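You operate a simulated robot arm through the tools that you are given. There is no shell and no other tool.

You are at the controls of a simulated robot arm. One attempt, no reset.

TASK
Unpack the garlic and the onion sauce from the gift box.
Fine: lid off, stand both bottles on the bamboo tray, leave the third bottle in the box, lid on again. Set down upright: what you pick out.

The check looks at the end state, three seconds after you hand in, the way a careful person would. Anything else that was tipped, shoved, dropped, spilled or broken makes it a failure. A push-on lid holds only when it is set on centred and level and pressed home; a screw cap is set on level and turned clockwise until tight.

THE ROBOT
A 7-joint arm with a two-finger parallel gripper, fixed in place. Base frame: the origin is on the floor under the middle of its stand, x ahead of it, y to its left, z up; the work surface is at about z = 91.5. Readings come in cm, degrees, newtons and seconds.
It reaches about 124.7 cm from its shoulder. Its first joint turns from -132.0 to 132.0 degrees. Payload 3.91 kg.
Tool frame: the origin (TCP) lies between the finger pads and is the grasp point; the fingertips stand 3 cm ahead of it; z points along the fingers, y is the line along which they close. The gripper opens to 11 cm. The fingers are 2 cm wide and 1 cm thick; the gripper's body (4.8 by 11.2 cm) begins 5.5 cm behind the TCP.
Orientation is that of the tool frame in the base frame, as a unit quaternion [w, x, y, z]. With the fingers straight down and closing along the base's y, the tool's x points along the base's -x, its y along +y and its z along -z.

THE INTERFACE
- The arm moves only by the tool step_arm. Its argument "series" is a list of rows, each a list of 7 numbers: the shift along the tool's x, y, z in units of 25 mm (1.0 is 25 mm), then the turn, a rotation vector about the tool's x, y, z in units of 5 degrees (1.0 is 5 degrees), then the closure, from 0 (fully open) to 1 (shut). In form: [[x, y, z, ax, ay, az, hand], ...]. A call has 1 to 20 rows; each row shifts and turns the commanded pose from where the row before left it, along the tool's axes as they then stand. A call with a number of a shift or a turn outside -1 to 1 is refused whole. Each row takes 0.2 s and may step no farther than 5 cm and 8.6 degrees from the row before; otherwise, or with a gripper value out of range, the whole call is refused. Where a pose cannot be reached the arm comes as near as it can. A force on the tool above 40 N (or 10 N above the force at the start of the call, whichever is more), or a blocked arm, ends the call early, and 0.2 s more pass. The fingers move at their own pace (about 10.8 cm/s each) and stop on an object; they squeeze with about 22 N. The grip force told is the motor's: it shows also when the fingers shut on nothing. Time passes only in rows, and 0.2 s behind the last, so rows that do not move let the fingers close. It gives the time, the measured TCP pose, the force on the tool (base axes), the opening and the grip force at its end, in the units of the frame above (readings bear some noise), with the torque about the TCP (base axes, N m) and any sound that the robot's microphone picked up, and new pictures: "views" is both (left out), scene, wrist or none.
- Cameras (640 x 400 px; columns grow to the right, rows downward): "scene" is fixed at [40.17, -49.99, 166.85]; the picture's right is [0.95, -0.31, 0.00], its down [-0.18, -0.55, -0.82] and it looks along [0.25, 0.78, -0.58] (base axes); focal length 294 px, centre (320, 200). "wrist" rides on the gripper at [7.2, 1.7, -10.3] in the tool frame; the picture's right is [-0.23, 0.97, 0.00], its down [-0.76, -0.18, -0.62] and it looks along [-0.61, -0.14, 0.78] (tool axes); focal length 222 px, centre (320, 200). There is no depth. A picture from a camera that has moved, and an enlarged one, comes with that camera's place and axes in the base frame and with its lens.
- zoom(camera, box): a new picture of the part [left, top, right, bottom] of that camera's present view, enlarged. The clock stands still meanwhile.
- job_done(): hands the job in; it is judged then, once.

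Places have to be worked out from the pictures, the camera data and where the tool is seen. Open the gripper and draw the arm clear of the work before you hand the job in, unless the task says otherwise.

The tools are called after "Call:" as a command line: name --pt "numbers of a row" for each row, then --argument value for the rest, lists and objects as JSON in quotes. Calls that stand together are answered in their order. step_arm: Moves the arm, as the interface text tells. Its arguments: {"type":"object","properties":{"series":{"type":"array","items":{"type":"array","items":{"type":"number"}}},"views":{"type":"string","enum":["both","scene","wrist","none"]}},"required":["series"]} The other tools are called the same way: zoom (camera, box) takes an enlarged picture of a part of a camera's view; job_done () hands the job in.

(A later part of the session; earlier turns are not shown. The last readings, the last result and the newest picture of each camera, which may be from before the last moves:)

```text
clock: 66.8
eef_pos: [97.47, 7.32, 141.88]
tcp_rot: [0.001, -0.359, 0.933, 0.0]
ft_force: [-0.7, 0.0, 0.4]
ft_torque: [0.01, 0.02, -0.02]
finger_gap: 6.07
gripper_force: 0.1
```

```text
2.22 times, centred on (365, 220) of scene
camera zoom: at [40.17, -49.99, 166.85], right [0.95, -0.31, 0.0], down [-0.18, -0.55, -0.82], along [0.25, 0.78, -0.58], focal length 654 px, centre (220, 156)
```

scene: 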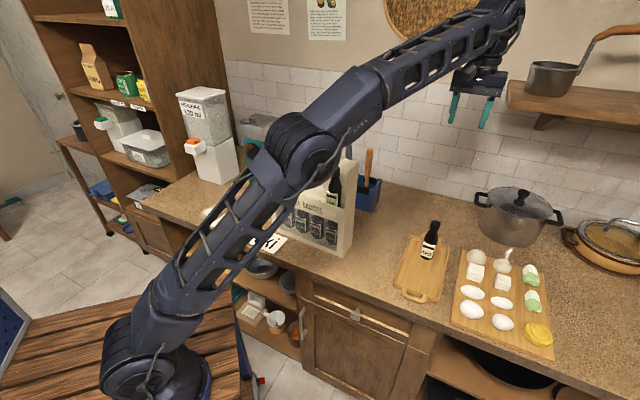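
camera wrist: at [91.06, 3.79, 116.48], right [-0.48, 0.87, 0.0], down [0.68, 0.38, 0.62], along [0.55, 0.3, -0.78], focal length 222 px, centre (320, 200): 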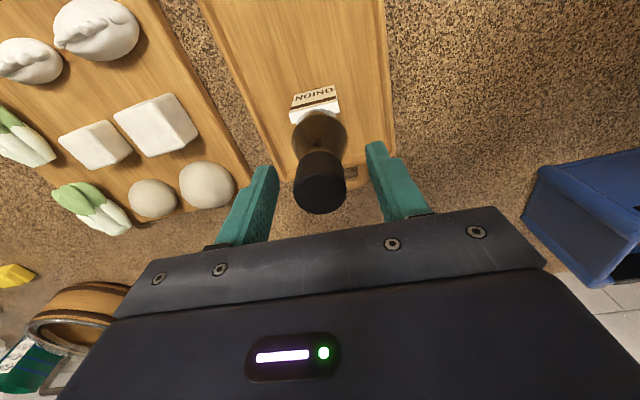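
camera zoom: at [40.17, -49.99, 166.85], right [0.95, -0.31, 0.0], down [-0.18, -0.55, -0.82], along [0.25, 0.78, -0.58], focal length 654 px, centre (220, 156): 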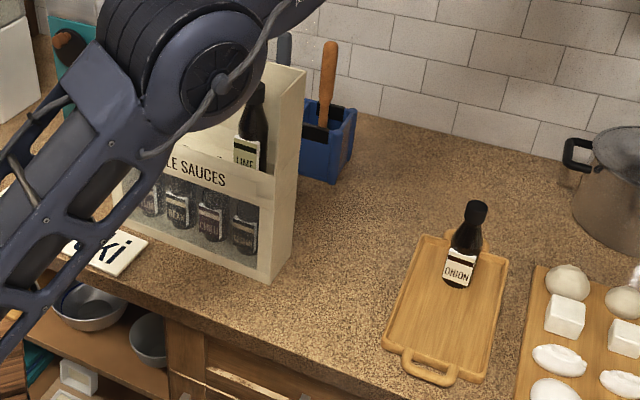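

The onion stands fine. Next I'll travel back over the box to the garlic at (56.4, 36.0).

Call:
step_arm --pt "0.1 0.4 0 0 0 0 0.45" --pt "0.2 0.8 0 0 0 0 0.45" --pt "0.22 0.97 0 0 0 0 0.45" --pt "0.23 0.97 0 0 0 0 0.45" --pt "0.23 0.97 0 0 0 0 0.45" --pt "0.23 0.97 0 0 0 0 0.45" --pt "0.23 0.97 0 0 0 0 0.45" --pt "0.23 0.97 0 0 0 0 0.45" --pt "0.23 0.97 0 0 0 0 0.45" --pt "0.23 0.97 0 0 0 0 0.45" --pt "0.23 0.97 0 0 0 0 0.45" --pt "0.23 0.97 0 0 0 0 0.45" --pt "0.23 0.97 0 0 0 0 0.45" --pt "0.23 0.97 0 0 0 0 0.45" --pt "0.23 0.97 0 0 0 0 0.45" --pt "0.23 0.97 0 0 0 0 0.45" --pt "0.23 0.97 0 0 0 0 0.45" --pt "0.23 0.97 0 0 0 0 0.45" --pt "0.23 0.97 0 0 0 0 0.45" --pt "0.23 0.97 0 0 0 0 0.45" --views "none"

Call:
step_arm --pt "0.2 0.7 0 0 0 0 0.45" --pt "0.1 0.2 0 0 0 0 0.45" --pt "0 0 0.4 0 0 0 0.45" --pt "0 0 0.8 0 0 0 0.45" --pt "0 0 0.8 0 0 0 0.45" --pt "0 0 0.8 0 0 0 0.45" --pt "0 0 0.8 0 0 0 0.45" --pt "0 0 0.4 0 0 0 0.45" --pt "0 0 0 0 0 0 0.45" --views "both"

Call:
zoom --camera "wrist" --box '[180, 60, 460, 230]'

Call:
zoom --camera "scene" --box '[262, 85, 362, 225]'

```text
clock: 71.0
eef_pos: [58.2, 34.28, 141.94]
tcp_rot: [0.002, -0.359, 0.933, 0.0]
ft_force: [-0.6, 0.2, 0.4]
ft_torque: [0.0, 0.02, 0.01]
finger_gap: 6.03
gripper_force: 0.0
```

```text
clock: 73.0
eef_pos: [55.93, 35.49, 131.88]
tcp_rot: [0.0, -0.359, 0.933, 0.0]
ft_force: [-0.1, -0.5, 0.6]
ft_torque: [0.01, 0.01, 0.01]
finger_gap: 6.01
gripper_force: 0.0
camera wrist: at [49.43, 31.87, 142.21], right [-0.48, 0.87, 0.0], down [0.68, 0.38, 0.62], along [0.55, 0.3, -0.78], focal length 222 px, centre (320, 200)
```

scene: 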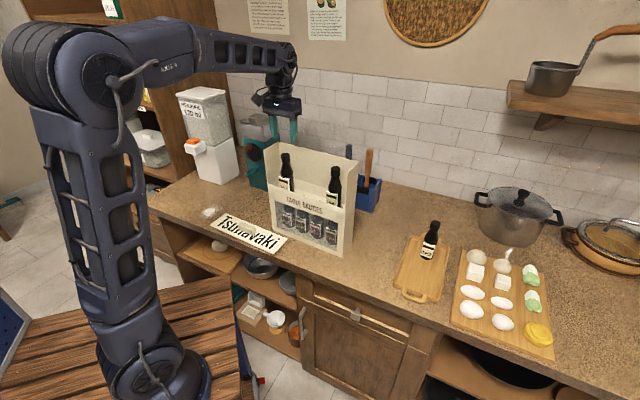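
wrist: 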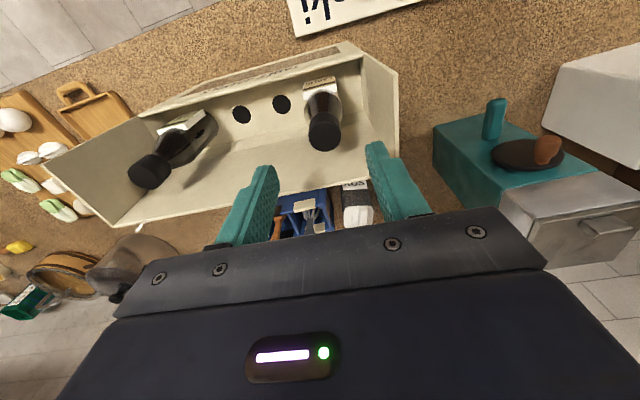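

```text
2.29 times, centred on (320, 145) of wrist
camera zoom: at [49.43, 31.87, 142.21], right [-0.48, 0.87, 0.0], down [0.68, 0.38, 0.62], along [0.55, 0.3, -0.78], focal length 508 px, centre (320, 326)
```

zoom: 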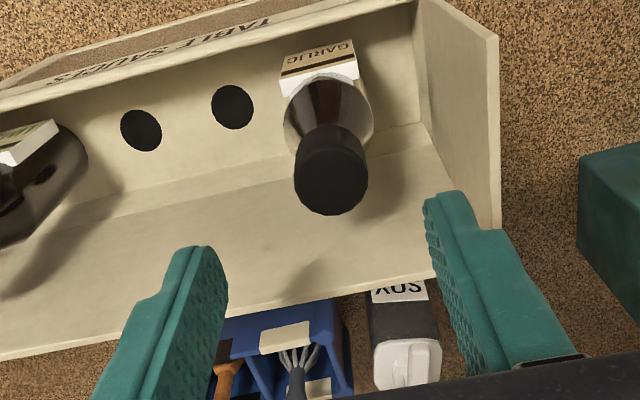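

```text
2.86 times, centred on (312, 155) of scene
camera zoom: at [40.17, -49.99, 166.85], right [0.95, -0.31, 0.0], down [-0.18, -0.55, -0.82], along [0.25, 0.78, -0.58], focal length 841 px, centre (343, 329)
```

zoom: 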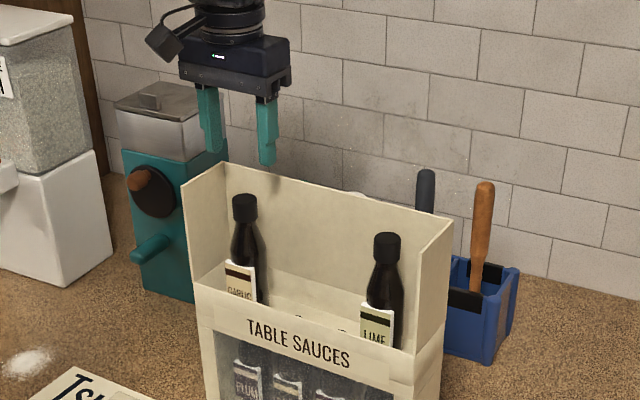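

The garlic cap measures at (56.25, 36.15). I'll nudge over it, narrow the opening slightly so the outer finger stays clear of the side wall, and descend to just above the cap.

Call:
step_arm --pt "-0.28 0.1 0 0 0 0 0.52" --pt "0 0 0.6 0 0 0 0.52" --pt "0 0 0.8 0 0 0 0.52" --pt "0 0 0.6 0 0 0 0.52" --pt "0 0 0.2 0 0 0 0.52" --pt "0 0 0 0 0 0 0.52" --views "wrist"

Call:
zoom --camera "wrist" --box '[200, 80, 440, 240]'

Call:
zoom --camera "scene" --box '[255, 105, 345, 195]'

```text
clock: 74.4
eef_pos: [56.35, 36.31, 126.4]
tcp_rot: [0.0, -0.36, 0.933, 0.0]
ft_force: [0.7, 0.0, -0.5]
ft_torque: [0.04, -0.01, 0.01]
finger_gap: 5.26
gripper_force: 0.0
camera wrist: at [49.79, 32.67, 136.77], right [-0.48, 0.87, 0.0], down [0.68, 0.38, 0.62], along [0.55, 0.3, -0.78], focal length 222 px, centre (320, 200)
```

wrist: 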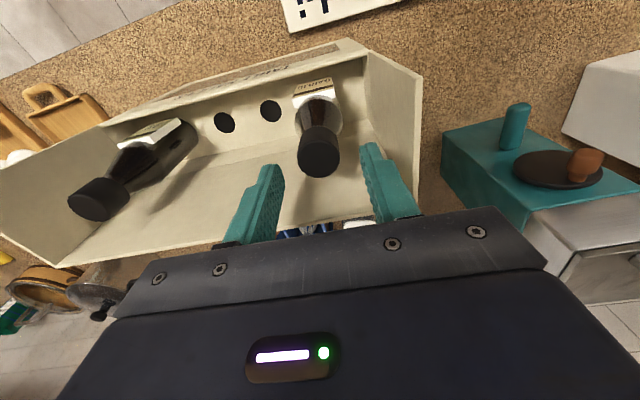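

```text
2.50 times, centred on (320, 160) of wrist
camera zoom: at [49.79, 32.67, 136.77], right [-0.48, 0.87, 0.0], down [0.68, 0.38, 0.62], along [0.55, 0.3, -0.78], focal length 555 px, centre (320, 300)
```

zoom: 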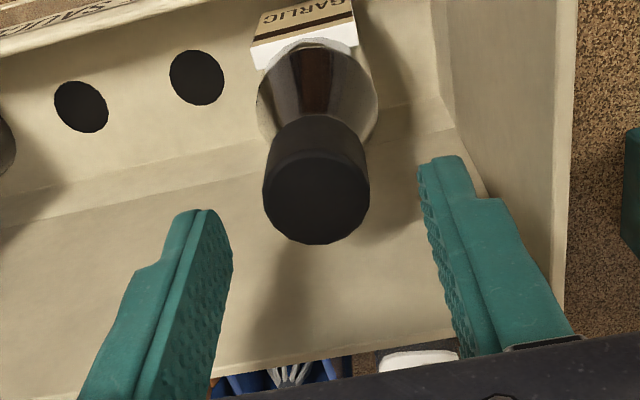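

```text
4.44 times, centred on (300, 150) of scene
camera zoom: at [40.17, -49.99, 166.85], right [0.95, -0.31, 0.0], down [-0.18, -0.55, -0.82], along [0.25, 0.78, -0.58], focal length 1308 px, centre (409, 422)
```

zoom: 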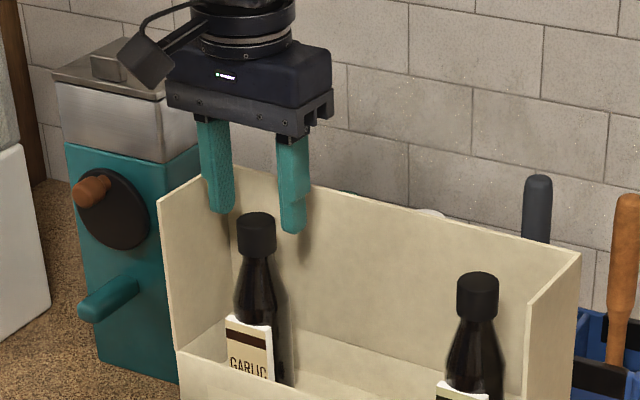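

The cap is centred within about 1 mm. I'll descend to z ≈ 122.6 and check before closing.

Call:
step_arm --pt "0 -0.04 0.4 0 0 0 0.52" --pt "0 0 0.5 0 0 0 0.52" --pt "0 0 0.4 0 0 0 0.52" --pt "0 0 0.22 0 0 0 0.52" --pt "0 0 0 0 0 0 0.52" --views "wrist"

Call:
zoom --camera "wrist" --box '[200, 80, 440, 240]'

Call:
zoom --camera "scene" --box '[255, 120, 345, 210]'

```text
clock: 75.6
eef_pos: [56.27, 36.24, 122.73]
tcp_rot: [0.001, -0.359, 0.933, 0.0]
ft_force: [0.3, -0.3, 0.0]
ft_torque: [0.0, -0.02, -0.02]
finger_gap: 5.28
gripper_force: 0.1
camera wrist: at [49.91, 32.53, 133.0], right [-0.48, 0.87, 0.0], down [0.68, 0.38, 0.62], along [0.55, 0.3, -0.78], focal length 222 px, centre (320, 200)
```

wrist: 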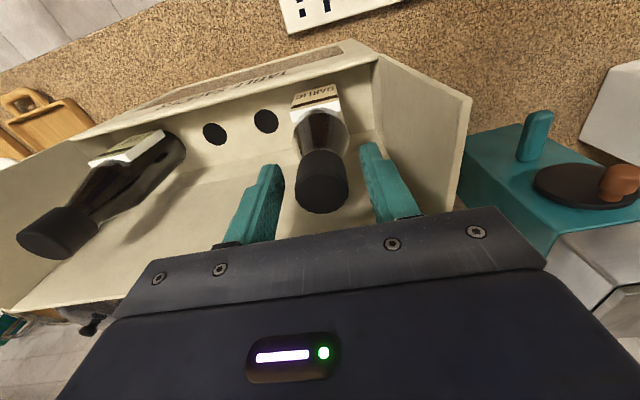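

```text
2.50 times, centred on (320, 160) of wrist
camera zoom: at [49.91, 32.53, 133.0], right [-0.48, 0.87, 0.0], down [0.68, 0.38, 0.62], along [0.55, 0.3, -0.78], focal length 555 px, centre (320, 300)
```

zoom: 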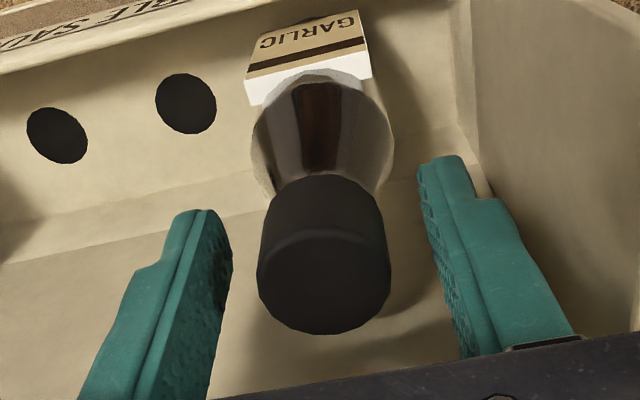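

```text
4.44 times, centred on (300, 165) of scene
camera zoom: at [40.17, -49.99, 166.85], right [0.95, -0.31, 0.0], down [-0.18, -0.55, -0.82], along [0.25, 0.78, -0.58], focal length 1308 px, centre (409, 356)
```

zoom: 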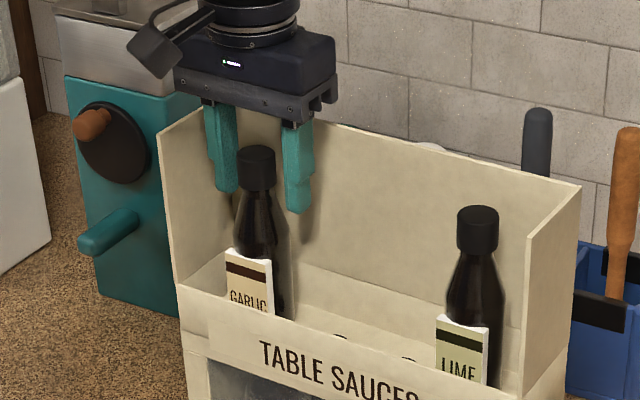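

Compared with the onion grip, the cap sits about 2 mm toward tool +y. I'll correct that and close gently.

Call:
step_arm --pt "0 0.075 0.02 0 0 0 0.52" --pt "0 0 0 0 0 0 0.6" --pt "0 0 0 0 0 0 0.65" --pt "0 0 0 0 0 0 0.68" --pt "0 0 0 0 0 0 0.7" --pt "0 0 0 0 0 0 0.73" --pt "0 0 0 0 0 0 0.78" --pt "0 0 0 0 0 0 0.88" --pt "0 0 0 0 0 0 1" --pt "0 0 0 0 0 0 1" --views "wrist"

Call:
zoom --camera "scene" --box '[255, 120, 345, 210]'

```text
clock: 77.8
eef_pos: [56.1, 36.34, 122.47]
tcp_rot: [0.001, -0.359, 0.933, 0.001]
ft_force: [0.6, -0.2, -0.3]
ft_torque: [0.01, -0.02, 0.0]
finger_gap: 3.28
gripper_force: 22.0
camera wrist: at [49.76, 32.66, 132.94], right [-0.48, 0.87, 0.0], down [0.68, 0.38, 0.62], along [0.55, 0.3, -0.78], focal length 222 px, centre (320, 200)
```

wrist: 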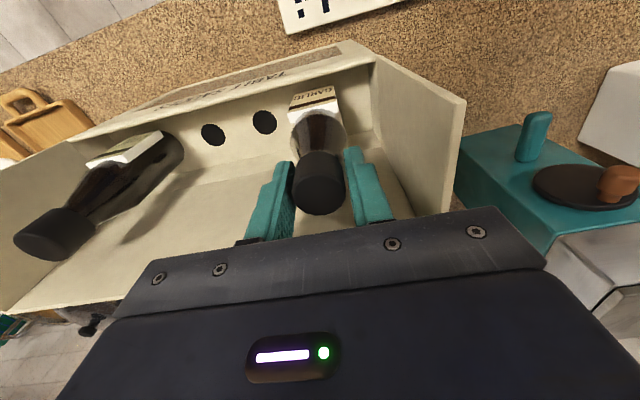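

```text
4.44 times, centred on (300, 165) of scene
camera zoom: at [40.17, -49.99, 166.85], right [0.95, -0.31, 0.0], down [-0.18, -0.55, -0.82], along [0.25, 0.78, -0.58], focal length 1308 px, centre (409, 356)
```

zoom: 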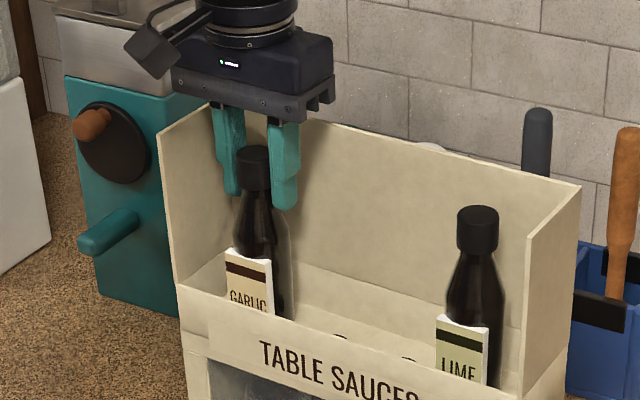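

The garlic cap is gripped, with almost no side force. I'll lift slowly, then fully clear of the rim.

Call:
step_arm --pt "0 0 -0.1 0 0 0 1" --pt "0 0 -0.2 0 0 0 1" --pt "0 0 -0.3 0 0 0 1" --pt "0 0 -0.5 0 0 0 1" --pt "0 0 -0.7 0 0 0 1" --pt "0 0 -0.8 0 0 0 1" --pt "0 0 -0.8 0 0 0 1" --pt "0 0 -0.8 0 0 0 1" --pt "0 0 -0.8 0 0 0 1" --pt "0 0 -0.8 0 0 0 1" --pt "0 0 -0.8 0 0 0 1" --pt "0 0 -0.8 0 0 0 1" --pt "0 0 -0.7 0 0 0 1" --pt "0 0 -0.5 0 0 0 1" --pt "0 0 -0.3 0 0 0 1" --pt "0 0 -0.1 0 0 0 1" --pt "0 0 0 0 0 0 1" --views "both"

Call:
zoom --camera "scene" --box '[250, 75, 370, 225]'

```text
clock: 81.4
eef_pos: [56.19, 36.26, 145.1]
tcp_rot: [0.001, -0.359, 0.933, 0.0]
ft_force: [0.1, -0.1, -2.2]
ft_torque: [-0.02, -0.01, -0.02]
finger_gap: 3.29
gripper_force: 21.7
camera wrist: at [49.69, 32.56, 155.53], right [-0.48, 0.87, 0.0], down [0.68, 0.38, 0.62], along [0.55, 0.3, -0.78], focal length 222 px, centre (320, 200)
```

scene: 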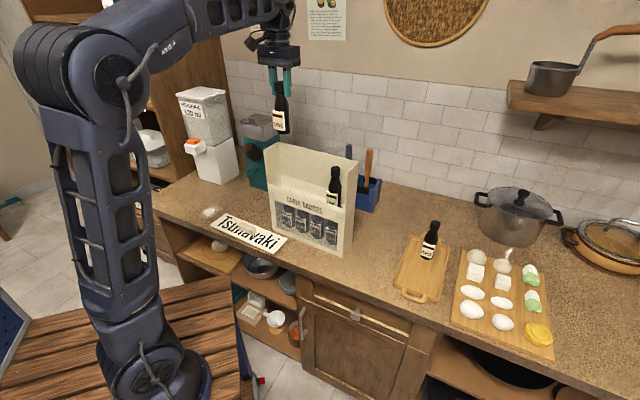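
wrist: 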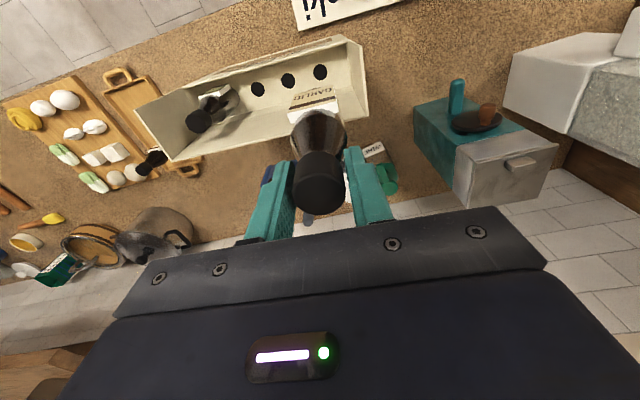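

```text
2.67 times, centred on (310, 150) of scene
camera zoom: at [40.17, -49.99, 166.85], right [0.95, -0.31, 0.0], down [-0.18, -0.55, -0.82], along [0.25, 0.78, -0.58], focal length 785 px, centre (347, 333)
```

zoom: 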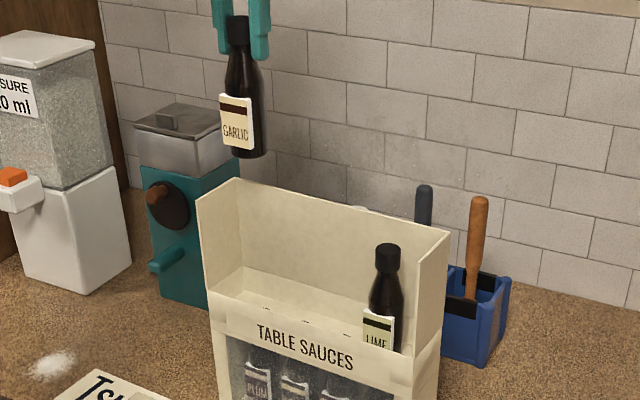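

The garlic is clear of the box and vertical. I'll carry it along the box axis, passing 7 cm above the lime cap, toward the front spot on the tray at (89.6, −0.5).

Call:
step_arm --pt "0 -0.3 0 0 0 0 1" --pt "0 -0.6 0 0 0 0 1" --pt "0 -0.85 0 0 0 0 1" --pt "0 -0.95 0 0 0 0 1" --pt "0 -0.95 0 0 0 0 1" --pt "0 -0.95 0 0 0 0 1" --pt "0 -0.95 0 0 0 0 1" --pt "0 -0.95 0 0 0 0 1" --pt "0 -0.95 0 0 0 0 1" --pt "0 -0.95 0 0 0 0 1" --pt "0 -0.95 0 0 0 0 1" --pt "0 -0.95 0 0 0 0 1" --pt "0 -0.95 0 0 0 0 1" --pt "0 -0.95 0 0 0 0 1" --pt "0 -0.95 0 0 0 0 1" --pt "0 -0.9 0 0 0 0 1" --pt "0 -0.7 0 0 0 0 1" --pt "0 -0.4 0 0 0 0 1" --pt "0 0 0 0 0 0 1" --views "both"

Call:
zoom --camera "wrist" --box '[150, 0, 500, 240]'

```text
clock: 85.4
eef_pos: [81.68, 8.09, 145.11]
tcp_rot: [0.001, -0.359, 0.933, 0.0]
ft_force: [0.2, -0.5, -1.3]
ft_torque: [-0.04, -0.01, 0.01]
finger_gap: 3.27
gripper_force: 21.9
camera wrist: at [75.19, 4.45, 155.53], right [-0.48, 0.88, 0.0], down [0.68, 0.38, 0.62], along [0.55, 0.3, -0.78], focal length 222 px, centre (320, 200)
```

scene: 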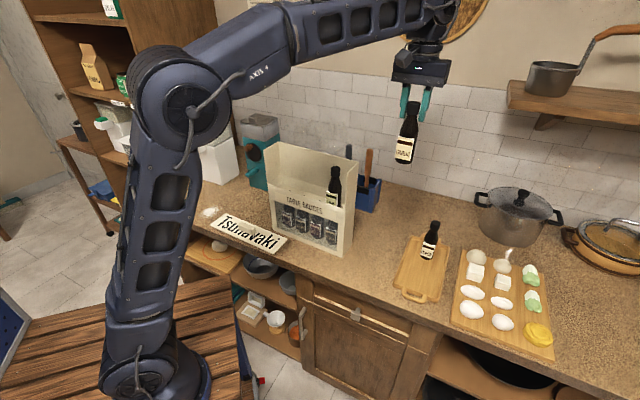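
wrist: 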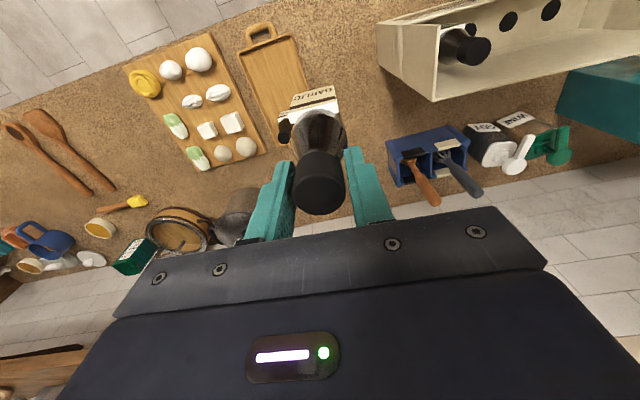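

```text
1.67 times, centred on (325, 120) of wrist
camera zoom: at [75.19, 4.45, 155.53], right [-0.48, 0.88, 0.0], down [0.68, 0.38, 0.62], along [0.55, 0.3, -0.78], focal length 370 px, centre (312, 333)
```

zoom: 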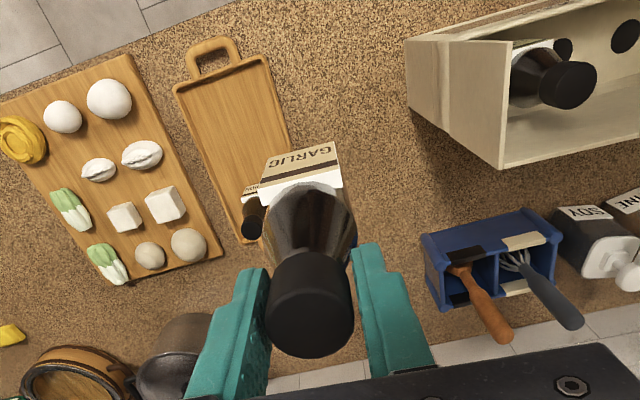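

Call:
step_arm --pt "0 -0.4 0.1 0 0 0 1" --pt "0 -0.7 0.3 0 0 0 1" --pt "-0.02 -0.9 0.4 0 0 0 1" --pt "-0.02 -0.9 0.5 0 0 0 1" --pt "-0.02 -0.8 0.6 0 0 0 1" --pt "0 -0.6 0.7 0 0 0 1" --pt "0 -0.36 0.8 0 0 0 1" --pt "0 0 0.9 0 0 0 1" --pt "0 0 0.95 0 0 0 1" --pt "0 0 0.95 0 0 0 1" --pt "0 0 0.95 0 0 0 1" --pt "0 0 0.95 0 0 0 1" --pt "0 0 0.9 0 0 0 1" --pt "0 0 0.8 0 0 0 1" --pt "0 0 0.6 0 0 0 1" --pt "0 0 0.4 0 0 0 1" --pt "0 0 0.2 0 0 0 1" --pt "0 0 0 0 0 0 1" --views "both"

Call:
zoom --camera "scene" --box '[370, 150, 490, 310]'

Call:
zoom --camera "wrist" --box '[150, 0, 500, 240]'

```text
clock: 89.2
eef_pos: [89.68, -0.36, 117.45]
tcp_rot: [0.0, -0.36, 0.933, 0.0]
ft_force: [0.3, -0.4, -2.6]
ft_torque: [-0.01, 0.0, 0.02]
finger_gap: 3.28
gripper_force: 22.2
camera wrist: at [83.19, -4.0, 127.84], right [-0.48, 0.87, 0.0], down [0.68, 0.38, 0.62], along [0.55, 0.3, -0.78], focal length 222 px, centre (320, 200)
```

scene: 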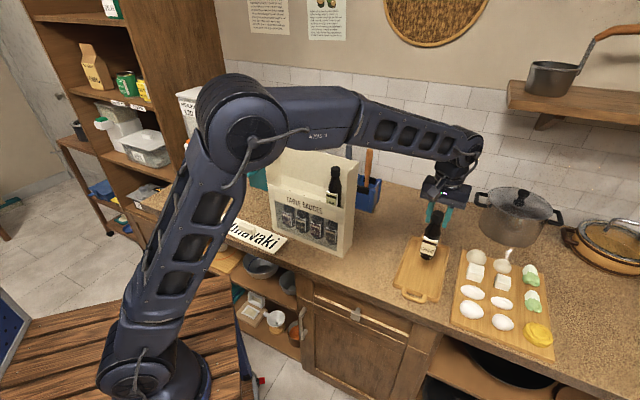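
wrist: 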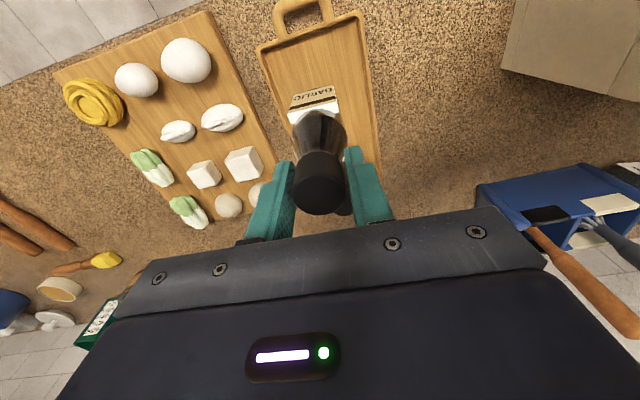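

```text
2.50 times, centred on (430, 230) of scene
camera zoom: at [40.17, -49.99, 166.85], right [0.95, -0.31, 0.0], down [-0.18, -0.55, -0.82], along [0.25, 0.78, -0.58], focal length 736 px, centre (45, 125)
```

zoom: 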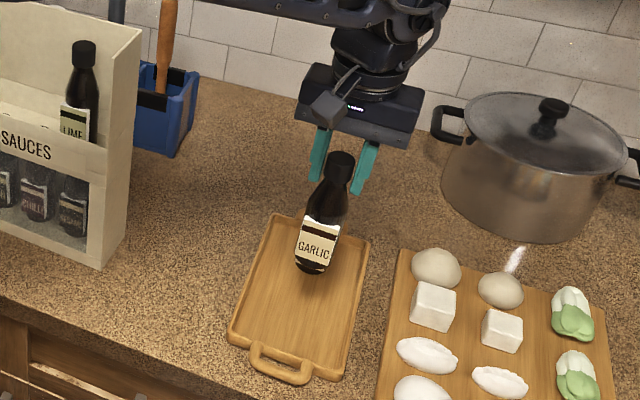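

```text
1.67 times, centred on (325, 120) of wrist
camera zoom: at [83.19, -4.0, 127.84], right [-0.48, 0.87, 0.0], down [0.68, 0.38, 0.62], along [0.55, 0.3, -0.78], focal length 370 px, centre (312, 333)
```

zoom: 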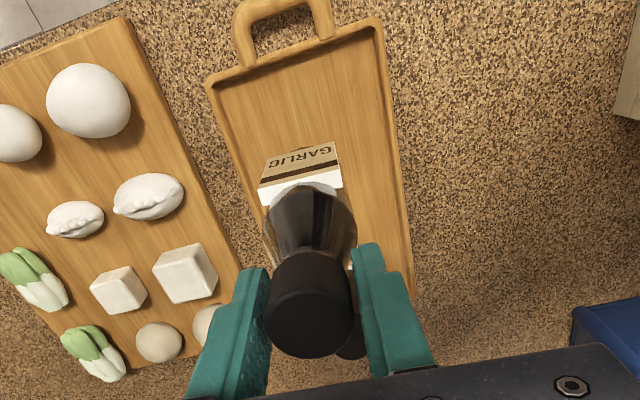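

Garlic is above the front half of the tray. I'll lower it, expecting contact near TCP z ≈ 106.0 as with the onion.

Call:
step_arm --pt "0 0 0.4 0 0 0 1" --pt "0 0 0.7 0 0 0 1" --pt "0 0 0.7 0 0 0 1" --pt "0 0 0.6 0 0 0 1" --pt "0 0 0.5 0 0 0 1" --pt "0 0 0.4 0 0 0 1" --pt "0 0 0.3 0 0 0 1" --pt "0 0 0.2 0 0 0 1" --pt "0 0 0.2 0 0 0 1" --pt "0 0 0.1 0 0 0 1" --pt "0 0 0.1 0 0 0 1" --pt "0 0 0 0 0 0 1" --views "both"

Call:
zoom --camera "scene" --box '[395, 190, 465, 310]'

```text
clock: 91.8
eef_pos: [89.57, -0.35, 107.01]
tcp_rot: [0.001, -0.359, 0.933, 0.0]
ft_force: [-0.5, 1.3, -2.3]
ft_torque: [0.03, -0.01, -0.01]
finger_gap: 3.25
gripper_force: 22.7
camera wrist: at [83.19, -4.03, 117.4], right [-0.48, 0.87, 0.0], down [0.68, 0.38, 0.62], along [0.55, 0.3, -0.78], focal length 222 px, centre (320, 200)
```

scene: 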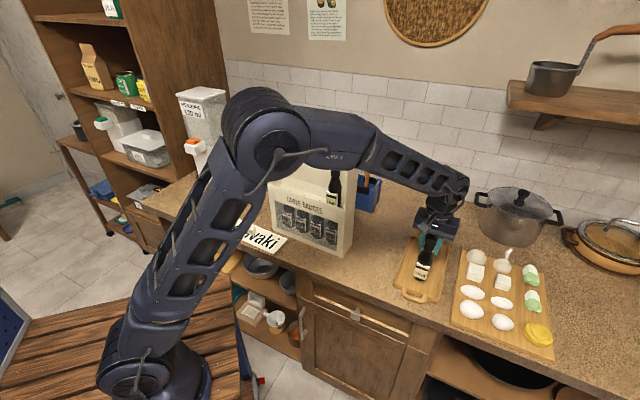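
wrist: 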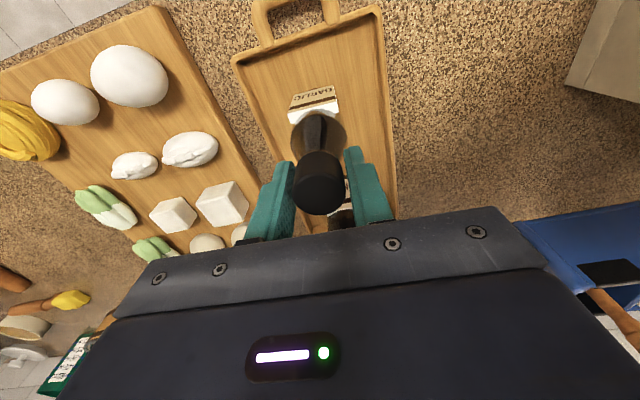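

```text
3.33 times, centred on (430, 250) of scene
camera zoom: at [40.17, -49.99, 166.85], right [0.95, -0.31, 0.0], down [-0.18, -0.55, -0.82], along [0.25, 0.78, -0.58], focal length 981 px, centre (-47, 33)
```

zoom: 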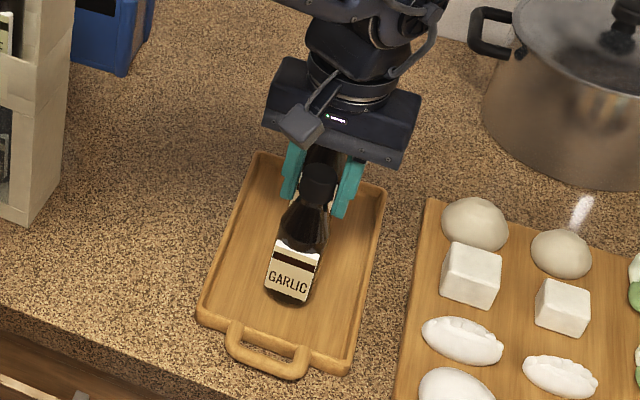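

About 1 cm left. Continuing in fine steps.

Call:
step_arm --pt "0 0 0.08 0 0 0 1" --pt "0 0 0.08 0 0 0 1" --pt "0 0 0.06 0 0 0 1" --pt "0 0 0 0 0 0 1" --views "none"

Call:
step_arm --pt "0 0 0.05 0 0 0 1" --pt "0 0 0.05 0 0 0 1" --pt "0 0 0 0 0 0 1" --views "none"

```text
clock: 92.8
eef_pos: [89.66, -0.38, 106.43]
tcp_rot: [0.001, -0.359, 0.933, 0.001]
ft_force: [0.2, -0.4, -1.9]
ft_torque: [0.0, 0.0, -0.03]
finger_gap: 3.25
gripper_force: 21.9
```

```text
clock: 93.6
eef_pos: [89.62, -0.42, 106.17]
tcp_rot: [0.001, -0.359, 0.933, 0.0]
ft_force: [-0.1, 0.0, -2.8]
ft_torque: [0.04, -0.05, 0.02]
finger_gap: 3.26
gripper_force: 22.1
```

Call:
step_arm --pt "0 0 0.05 0 0 0 1" --pt "0 0 0.04 0 0 0 1" --pt "0 0 0 0 0 0 1" --views "none"

```text
clock: 94.4
eef_pos: [89.57, -0.32, 106.0]
tcp_rot: [0.001, -0.359, 0.933, 0.001]
ft_force: [1.0, 0.3, -2.6]
ft_torque: [0.03, -0.04, -0.02]
finger_gap: 3.25
gripper_force: 21.8
```

Still −2.6 N (hanging) at 106.0; one or two more 1 mm steps.

Call:
step_arm --pt "0 0 0.04 0 0 0 1" --pt "0 0 0.04 0 0 0 1" --pt "0 0 0 0 0 0 1" --views "none"

```text
clock: 95.2
eef_pos: [89.42, -0.29, 105.88]
tcp_rot: [0.001, -0.359, 0.933, 0.001]
ft_force: [1.5, -3.5, 16.4]
ft_torque: [-0.16, -0.04, 0.01]
finger_gap: 3.3
gripper_force: 21.6
```

The garlic has made contact (16 N). I'll ease off slightly, open gently and check that it stands.

Call:
step_arm --pt "0 0 -0.05 0 0 0 1" --pt "0 0 0 0 0 0 1" --pt "0 0 0 0 0 0 0.7" --pt "0 0 0 0 0 0 0.6" --pt "0 0 0 0 0 0 0.5" --pt "0 0 0 0 0 0 0.45" --pt "0 0 0 0 0 0 0.45" --views "both"

Call:
zoom --camera "scene" --box '[395, 190, 465, 310]'

```text
clock: 96.8
eef_pos: [89.53, -0.32, 105.85]
tcp_rot: [0.001, -0.359, 0.933, 0.0]
ft_force: [0.5, 0.0, 0.0]
ft_torque: [-0.01, 0.02, -0.02]
finger_gap: 6.05
gripper_force: 0.1
camera wrist: at [83.13, -3.94, 116.32], right [-0.48, 0.87, 0.0], down [0.68, 0.38, 0.62], along [0.55, 0.3, -0.78], focal length 222 px, centre (320, 200)
```

scene: 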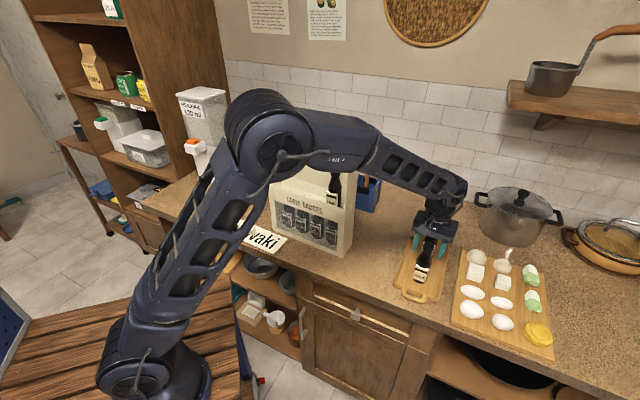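
wrist: 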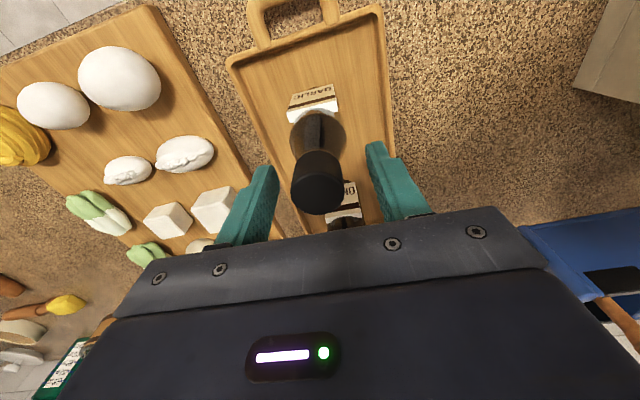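

```text
3.33 times, centred on (430, 250) of scene
camera zoom: at [40.17, -49.99, 166.85], right [0.95, -0.31, 0.0], down [-0.18, -0.55, -0.82], along [0.25, 0.78, -0.58], focal length 981 px, centre (-47, 33)
```

zoom: 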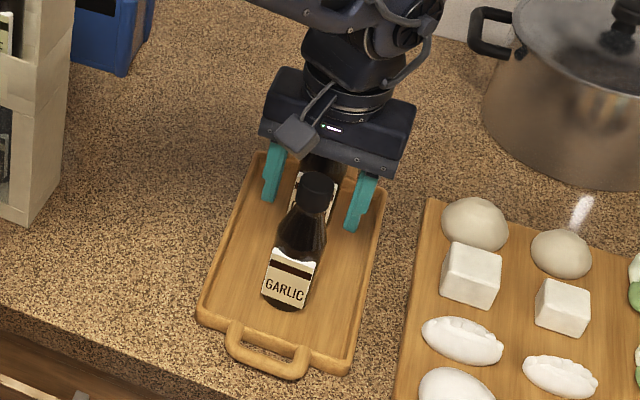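

The garlic stands upright in front of the onion. I'll rise straight up, clear of both bottles.

Call:
step_arm --pt "0 0 -0.2 0 0 0 0.45" --pt "0 0 -0.4 0 0 0 0.45" --pt "0 0 -0.7 0 0 0 0.45" --pt "0 0 -0.9 0 0 0 0.45" --pt "0 0 -0.95 0 0 0 0.45" --pt "0 0 -0.95 0 0 0 0.45" --pt "0 0 -0.95 0 0 0 0.45" --pt "0 0 -0.95 0 0 0 0.45" --pt "0 0 -0.95 0 0 0 0.45" --pt "0 0 -0.95 0 0 0 0.45" --pt "0 0 -0.95 0 0 0 0.45" --pt "0 0 -0.95 0 0 0 0.45" --pt "0 0 -0.95 0 0 0 0.45" --pt "0 0 -0.95 0 0 0 0.45" --pt "0 0 -0.9 0 0 0 0.45" --pt "0 0 -0.8 0 0 0 0.45" --pt "0 0 -0.6 0 0 0 0.45" --pt "0 0 -0.3 0 0 0 0.3" --pt "0 0 0 0 0 0 0" --views "scene"

Call:
zoom --camera "scene" --box '[380, 190, 480, 310]'

```text
clock: 100.8
eef_pos: [89.58, -0.42, 141.67]
tcp_rot: [0.001, -0.359, 0.933, 0.0]
ft_force: [0.3, 0.2, 1.2]
ft_torque: [0.0, 0.0, -0.02]
finger_gap: 11.02
gripper_force: 0.1
```

scene: 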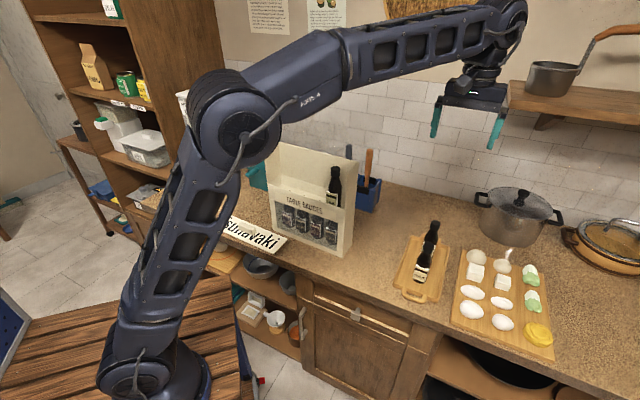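

```text
3.33 times, centred on (430, 250) of scene
camera zoom: at [40.17, -49.99, 166.85], right [0.95, -0.31, 0.0], down [-0.18, -0.55, -0.82], along [0.25, 0.78, -0.58], focal length 981 px, centre (-47, 33)
```

zoom: 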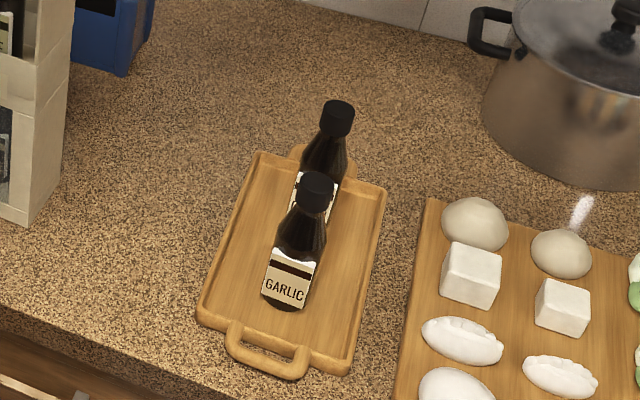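

Both bottles stand upright on the tray. I'll travel back over the box, at a safe height, to above the parked lid.

Call:
step_arm --pt "0.07 0.4 0 0 0 0 0" --pt "0.13 0.7 0 0 0 0 0" --pt "0.174 0.97 0 0 0 0 0" --pt "0.174 0.97 0 0 0 0 0" --pt "0.174 0.97 0 0 0 0 0" --pt "0.174 0.97 0 0 0 0 0" --pt "0.174 0.97 0 0 0 0 0" --pt "0.174 0.97 0 0 0 0 0" --pt "0.174 0.97 0 0 0 0 0" --pt "0.174 0.97 0 0 0 0 0" --pt "0.174 0.97 0 0 0 0 0" --pt "0.174 0.97 0 0 0 0 0" --pt "0.174 0.97 0 0 0 0 0" --pt "0.174 0.97 0 0 0 0 0" --pt "0.174 0.97 0 0 0 0 0" --pt "0.174 0.97 0 0 0 0 0" --pt "0.174 0.97 0 0 0 0 0" --pt "0.174 0.97 0 0 0 0 0" --pt "0.174 0.97 0 0 0 0 0" --pt "0.174 0.97 0 0 0 0 0" --views "none"

Call:
step_arm --pt "0.174 0.97 0 0 0 0 0" --pt "0.174 0.97 0 0 0 0 0" --pt "0.174 0.97 0 0 0 0 0" --pt "0.174 0.97 0 0 0 0 0" --pt "0.174 0.97 0 0 0 0 0" --pt "0.15 0.8 0 0 0 0 0" --pt "0.08 0.43 0 0 0 0 0" --pt "0 0 0 0 0 0 0" --views "both"

```text
clock: 105.0
eef_pos: [52.56, 28.39, 141.55]
tcp_rot: [0.001, -0.359, 0.933, 0.001]
ft_force: [-0.1, -0.4, -0.7]
ft_torque: [-0.01, 0.08, 0.01]
finger_gap: 10.99
gripper_force: 0.0
```

```text
clock: 106.8
eef_pos: [40.23, 37.91, 141.67]
tcp_rot: [0.0, -0.359, 0.933, 0.001]
ft_force: [0.3, 0.1, 0.3]
ft_torque: [-0.02, 0.03, 0.0]
finger_gap: 11.0
gripper_force: 0.1
camera wrist: at [33.66, 34.21, 152.04], right [-0.48, 0.87, 0.0], down [0.68, 0.38, 0.62], along [0.55, 0.3, -0.78], focal length 222 px, centre (320, 200)
```

scene: 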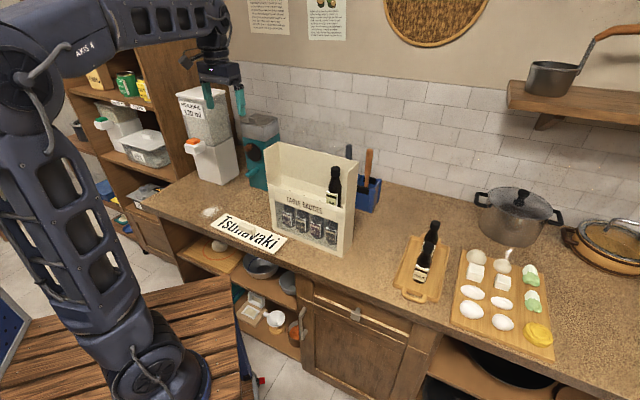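
wrist: 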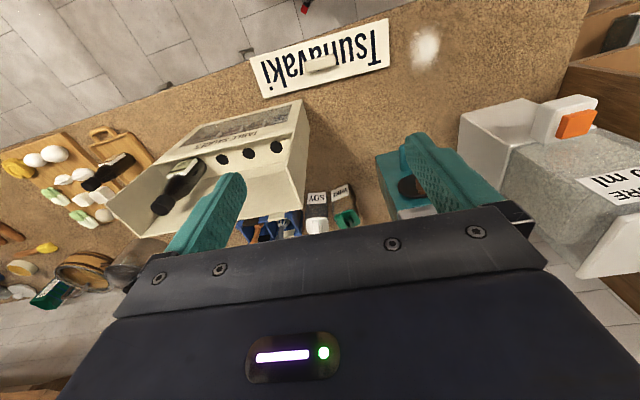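

By summing my commands, I'm within 1.5 mm of the lid's release position. I'll correct that and descend over the handle with the gripper fully open.

Call:
step_arm --pt "0.058 0 0.4 0 0 0 0" --pt "0 0 0.8 0 0 0 0" --pt "0 0 1 0 0 0 0" --pt "0 0 1 0 0 0 0" --pt "0 0 1 0 0 0 0" --pt "0 0 1 0 0 0 0" --pt "0 0 1 0 0 0 0" --pt "0 0 1 0 0 0 0" --pt "0 0 1 0 0 0 0" --pt "0 0 1 0 0 0 0" --pt "0 0 1 0 0 0 0" --pt "0 0 1 0 0 0 0" --pt "0 0 1 0 0 0 0" --pt "0 0 1 0 0 0 0" --pt "0 0 1 0 0 0 0" --pt "0 0 0.8 0 0 0 0" --pt "0 0 0.6 0 0 0 0" --pt "0 0 0.3 0 0 0 0" --pt "0 0 0 0 0 0 0" --views "both"

Call:
zoom --camera "wrist" --box '[180, 60, 480, 240]'

Call:
zoom --camera "scene" --box '[180, 170, 310, 270]'

```text
clock: 110.8
eef_pos: [40.17, 37.82, 101.89]
tcp_rot: [0.0, -0.36, 0.933, 0.0]
ft_force: [-0.5, -0.2, 1.3]
ft_torque: [0.0, 0.02, 0.02]
finger_gap: 11.0
gripper_force: 0.1
camera wrist: at [33.68, 34.22, 112.35], right [-0.48, 0.88, 0.0], down [0.68, 0.38, 0.62], along [0.55, 0.3, -0.78], focal length 222 px, centre (320, 200)
```

scene: 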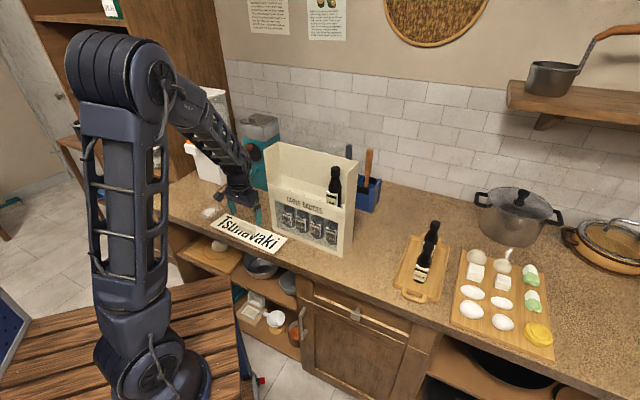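
wrist: 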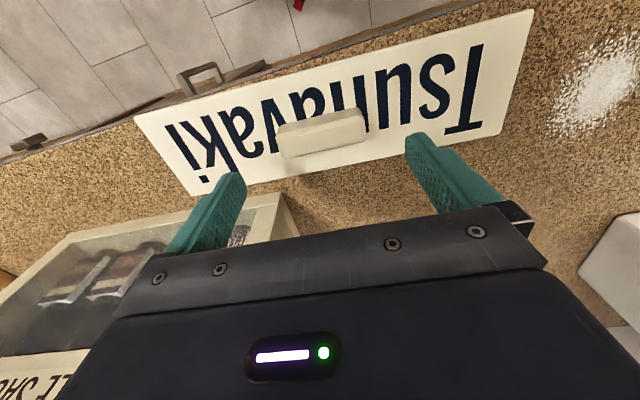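

```text
2.13 times, centred on (330, 150) of wrist
camera zoom: at [33.68, 34.22, 112.35], right [-0.48, 0.88, 0.0], down [0.68, 0.38, 0.62], along [0.55, 0.3, -0.78], focal length 474 px, centre (299, 307)
```

zoom: 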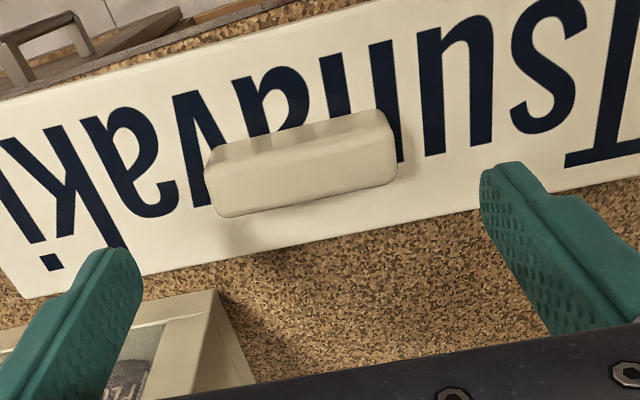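

```text
4.00 times, centred on (245, 220) of scene
camera zoom: at [40.17, -49.99, 166.85], right [0.95, -0.31, 0.0], down [-0.18, -0.55, -0.82], along [0.25, 0.78, -0.58], focal length 1177 px, centre (620, 120)
```

zoom: 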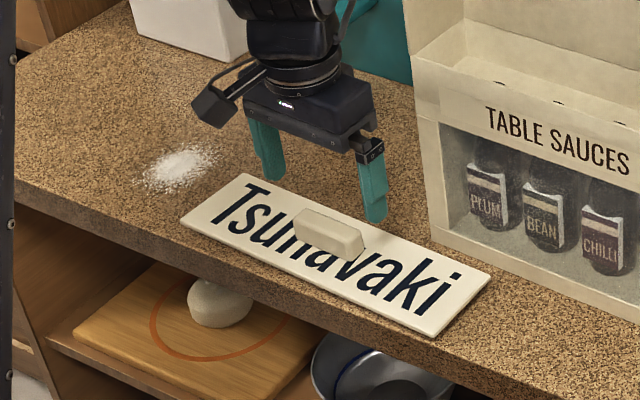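

The fingers line up with the handle. I'll descend the last 5.3 cm to the same height as the release.

Call:
step_arm --pt "0 0 0.4 0 0 0 0" --pt "0 0 0.6 0 0 0 0" --pt "0 0 0.5 0 0 0 0" --pt "0 0 0.4 0 0 0 0" --pt "0 0 0.2 0 0 0 0" --pt "0 0 0.05 0 0 0 0" --pt "0 0 0 0 0 0 0" --views "both"

Call:
zoom --camera "wrist" --box '[180, 60, 480, 240]'

```text
clock: 112.4
eef_pos: [40.15, 37.79, 96.61]
tcp_rot: [0.002, -0.359, 0.933, 0.001]
ft_force: [1.0, -0.1, 0.3]
ft_torque: [-0.02, -0.02, -0.01]
finger_gap: 10.99
gripper_force: 0.2
camera wrist: at [33.65, 34.2, 107.0], right [-0.48, 0.88, 0.0], down [0.68, 0.38, 0.62], along [0.55, 0.3, -0.78], focal length 222 px, centre (320, 200)
```

scene: 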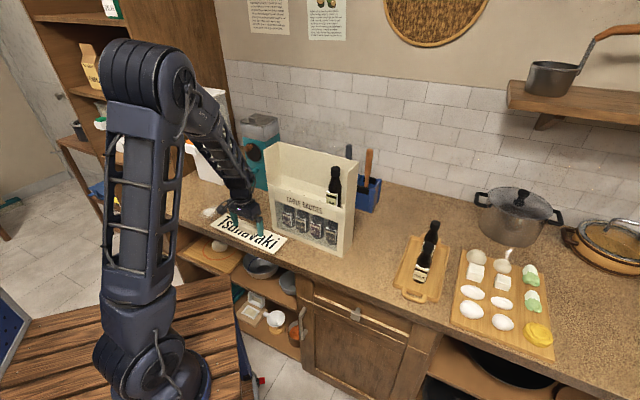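
wrist: 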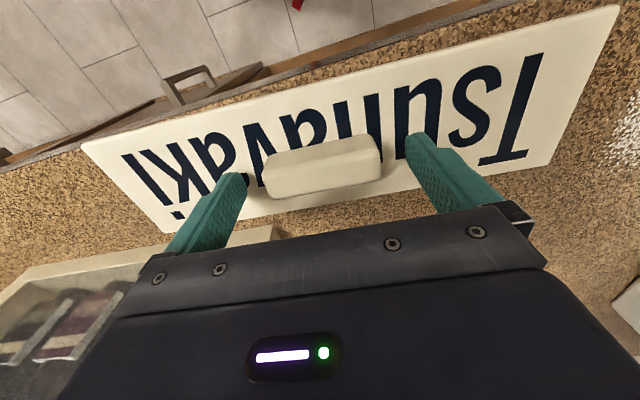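

```text
2.13 times, centred on (330, 150) of wrist
camera zoom: at [33.65, 34.2, 107.0], right [-0.48, 0.88, 0.0], down [0.68, 0.38, 0.62], along [0.55, 0.3, -0.78], focal length 474 px, centre (299, 307)
```

zoom: 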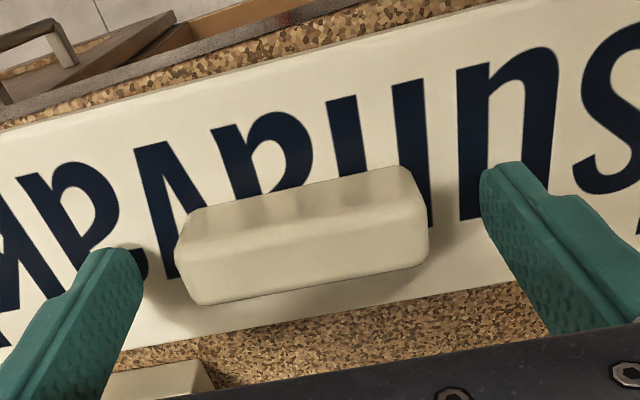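

The view matches the release picture to within 1–2 mm. I'll make a tiny correction, go down 1.5 mm and close gently on the handle.

Call:
step_arm --pt "0 0.07 0.06 0 0 0 0" --pt "0 0 0 0 0 0 0.2" --pt "0 0 0 0 0 0 0.3" --pt "0 0 0 0 0 0 0.34" --pt "0 0 0 0 0 0 0.36" --pt "0 0 0 0 0 0 0.38" --pt "0 0 0 0 0 0 0.42" --pt "0 0 0 0 0 0 0.55" --pt "0 0 0 0 0 0 1" --pt "0 0 0 0 0 0 1" --views "both"

Call:
zoom --camera "wrist" --box '[60, 0, 640, 260]'

```text
clock: 114.6
eef_pos: [39.94, 37.9, 96.47]
tcp_rot: [0.001, -0.359, 0.933, 0.001]
ft_force: [0.0, 0.2, 0.0]
ft_torque: [0.02, -0.03, 0.0]
finger_gap: 6.95
gripper_force: 22.3
camera wrist: at [33.52, 34.31, 106.84], right [-0.48, 0.87, 0.0], down [0.68, 0.38, 0.62], along [0.55, 0.3, -0.78], focal length 222 px, centre (320, 200)
```

scene: 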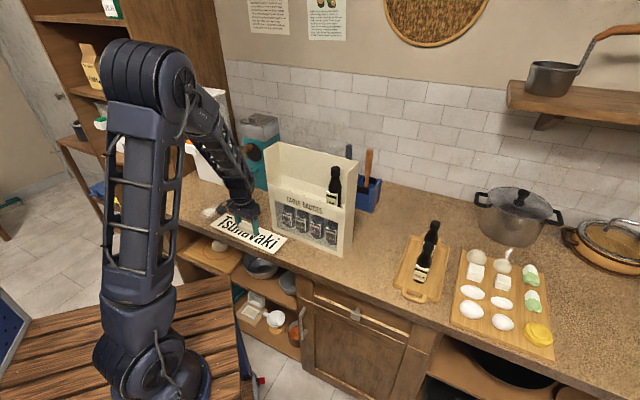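
wrist: 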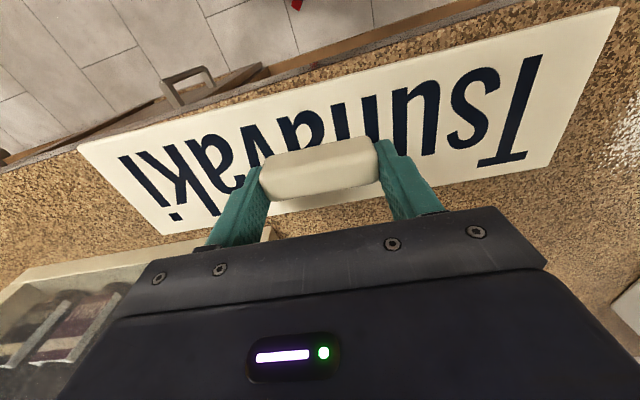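

```text
1.10 times, centred on (350, 130) of wrist
camera zoom: at [33.52, 34.31, 106.84], right [-0.48, 0.87, 0.0], down [0.68, 0.38, 0.62], along [0.55, 0.3, -0.78], focal length 245 px, centre (287, 277)
```

zoom: 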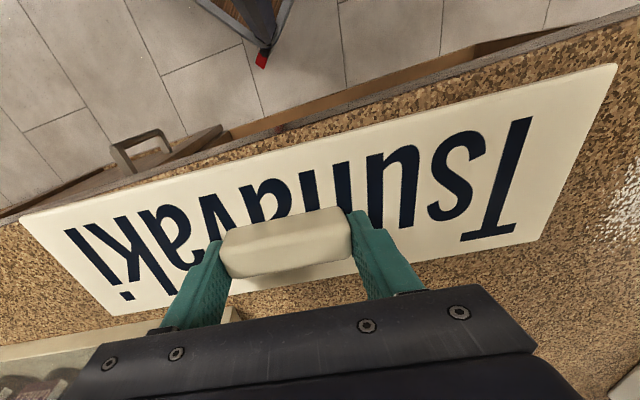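

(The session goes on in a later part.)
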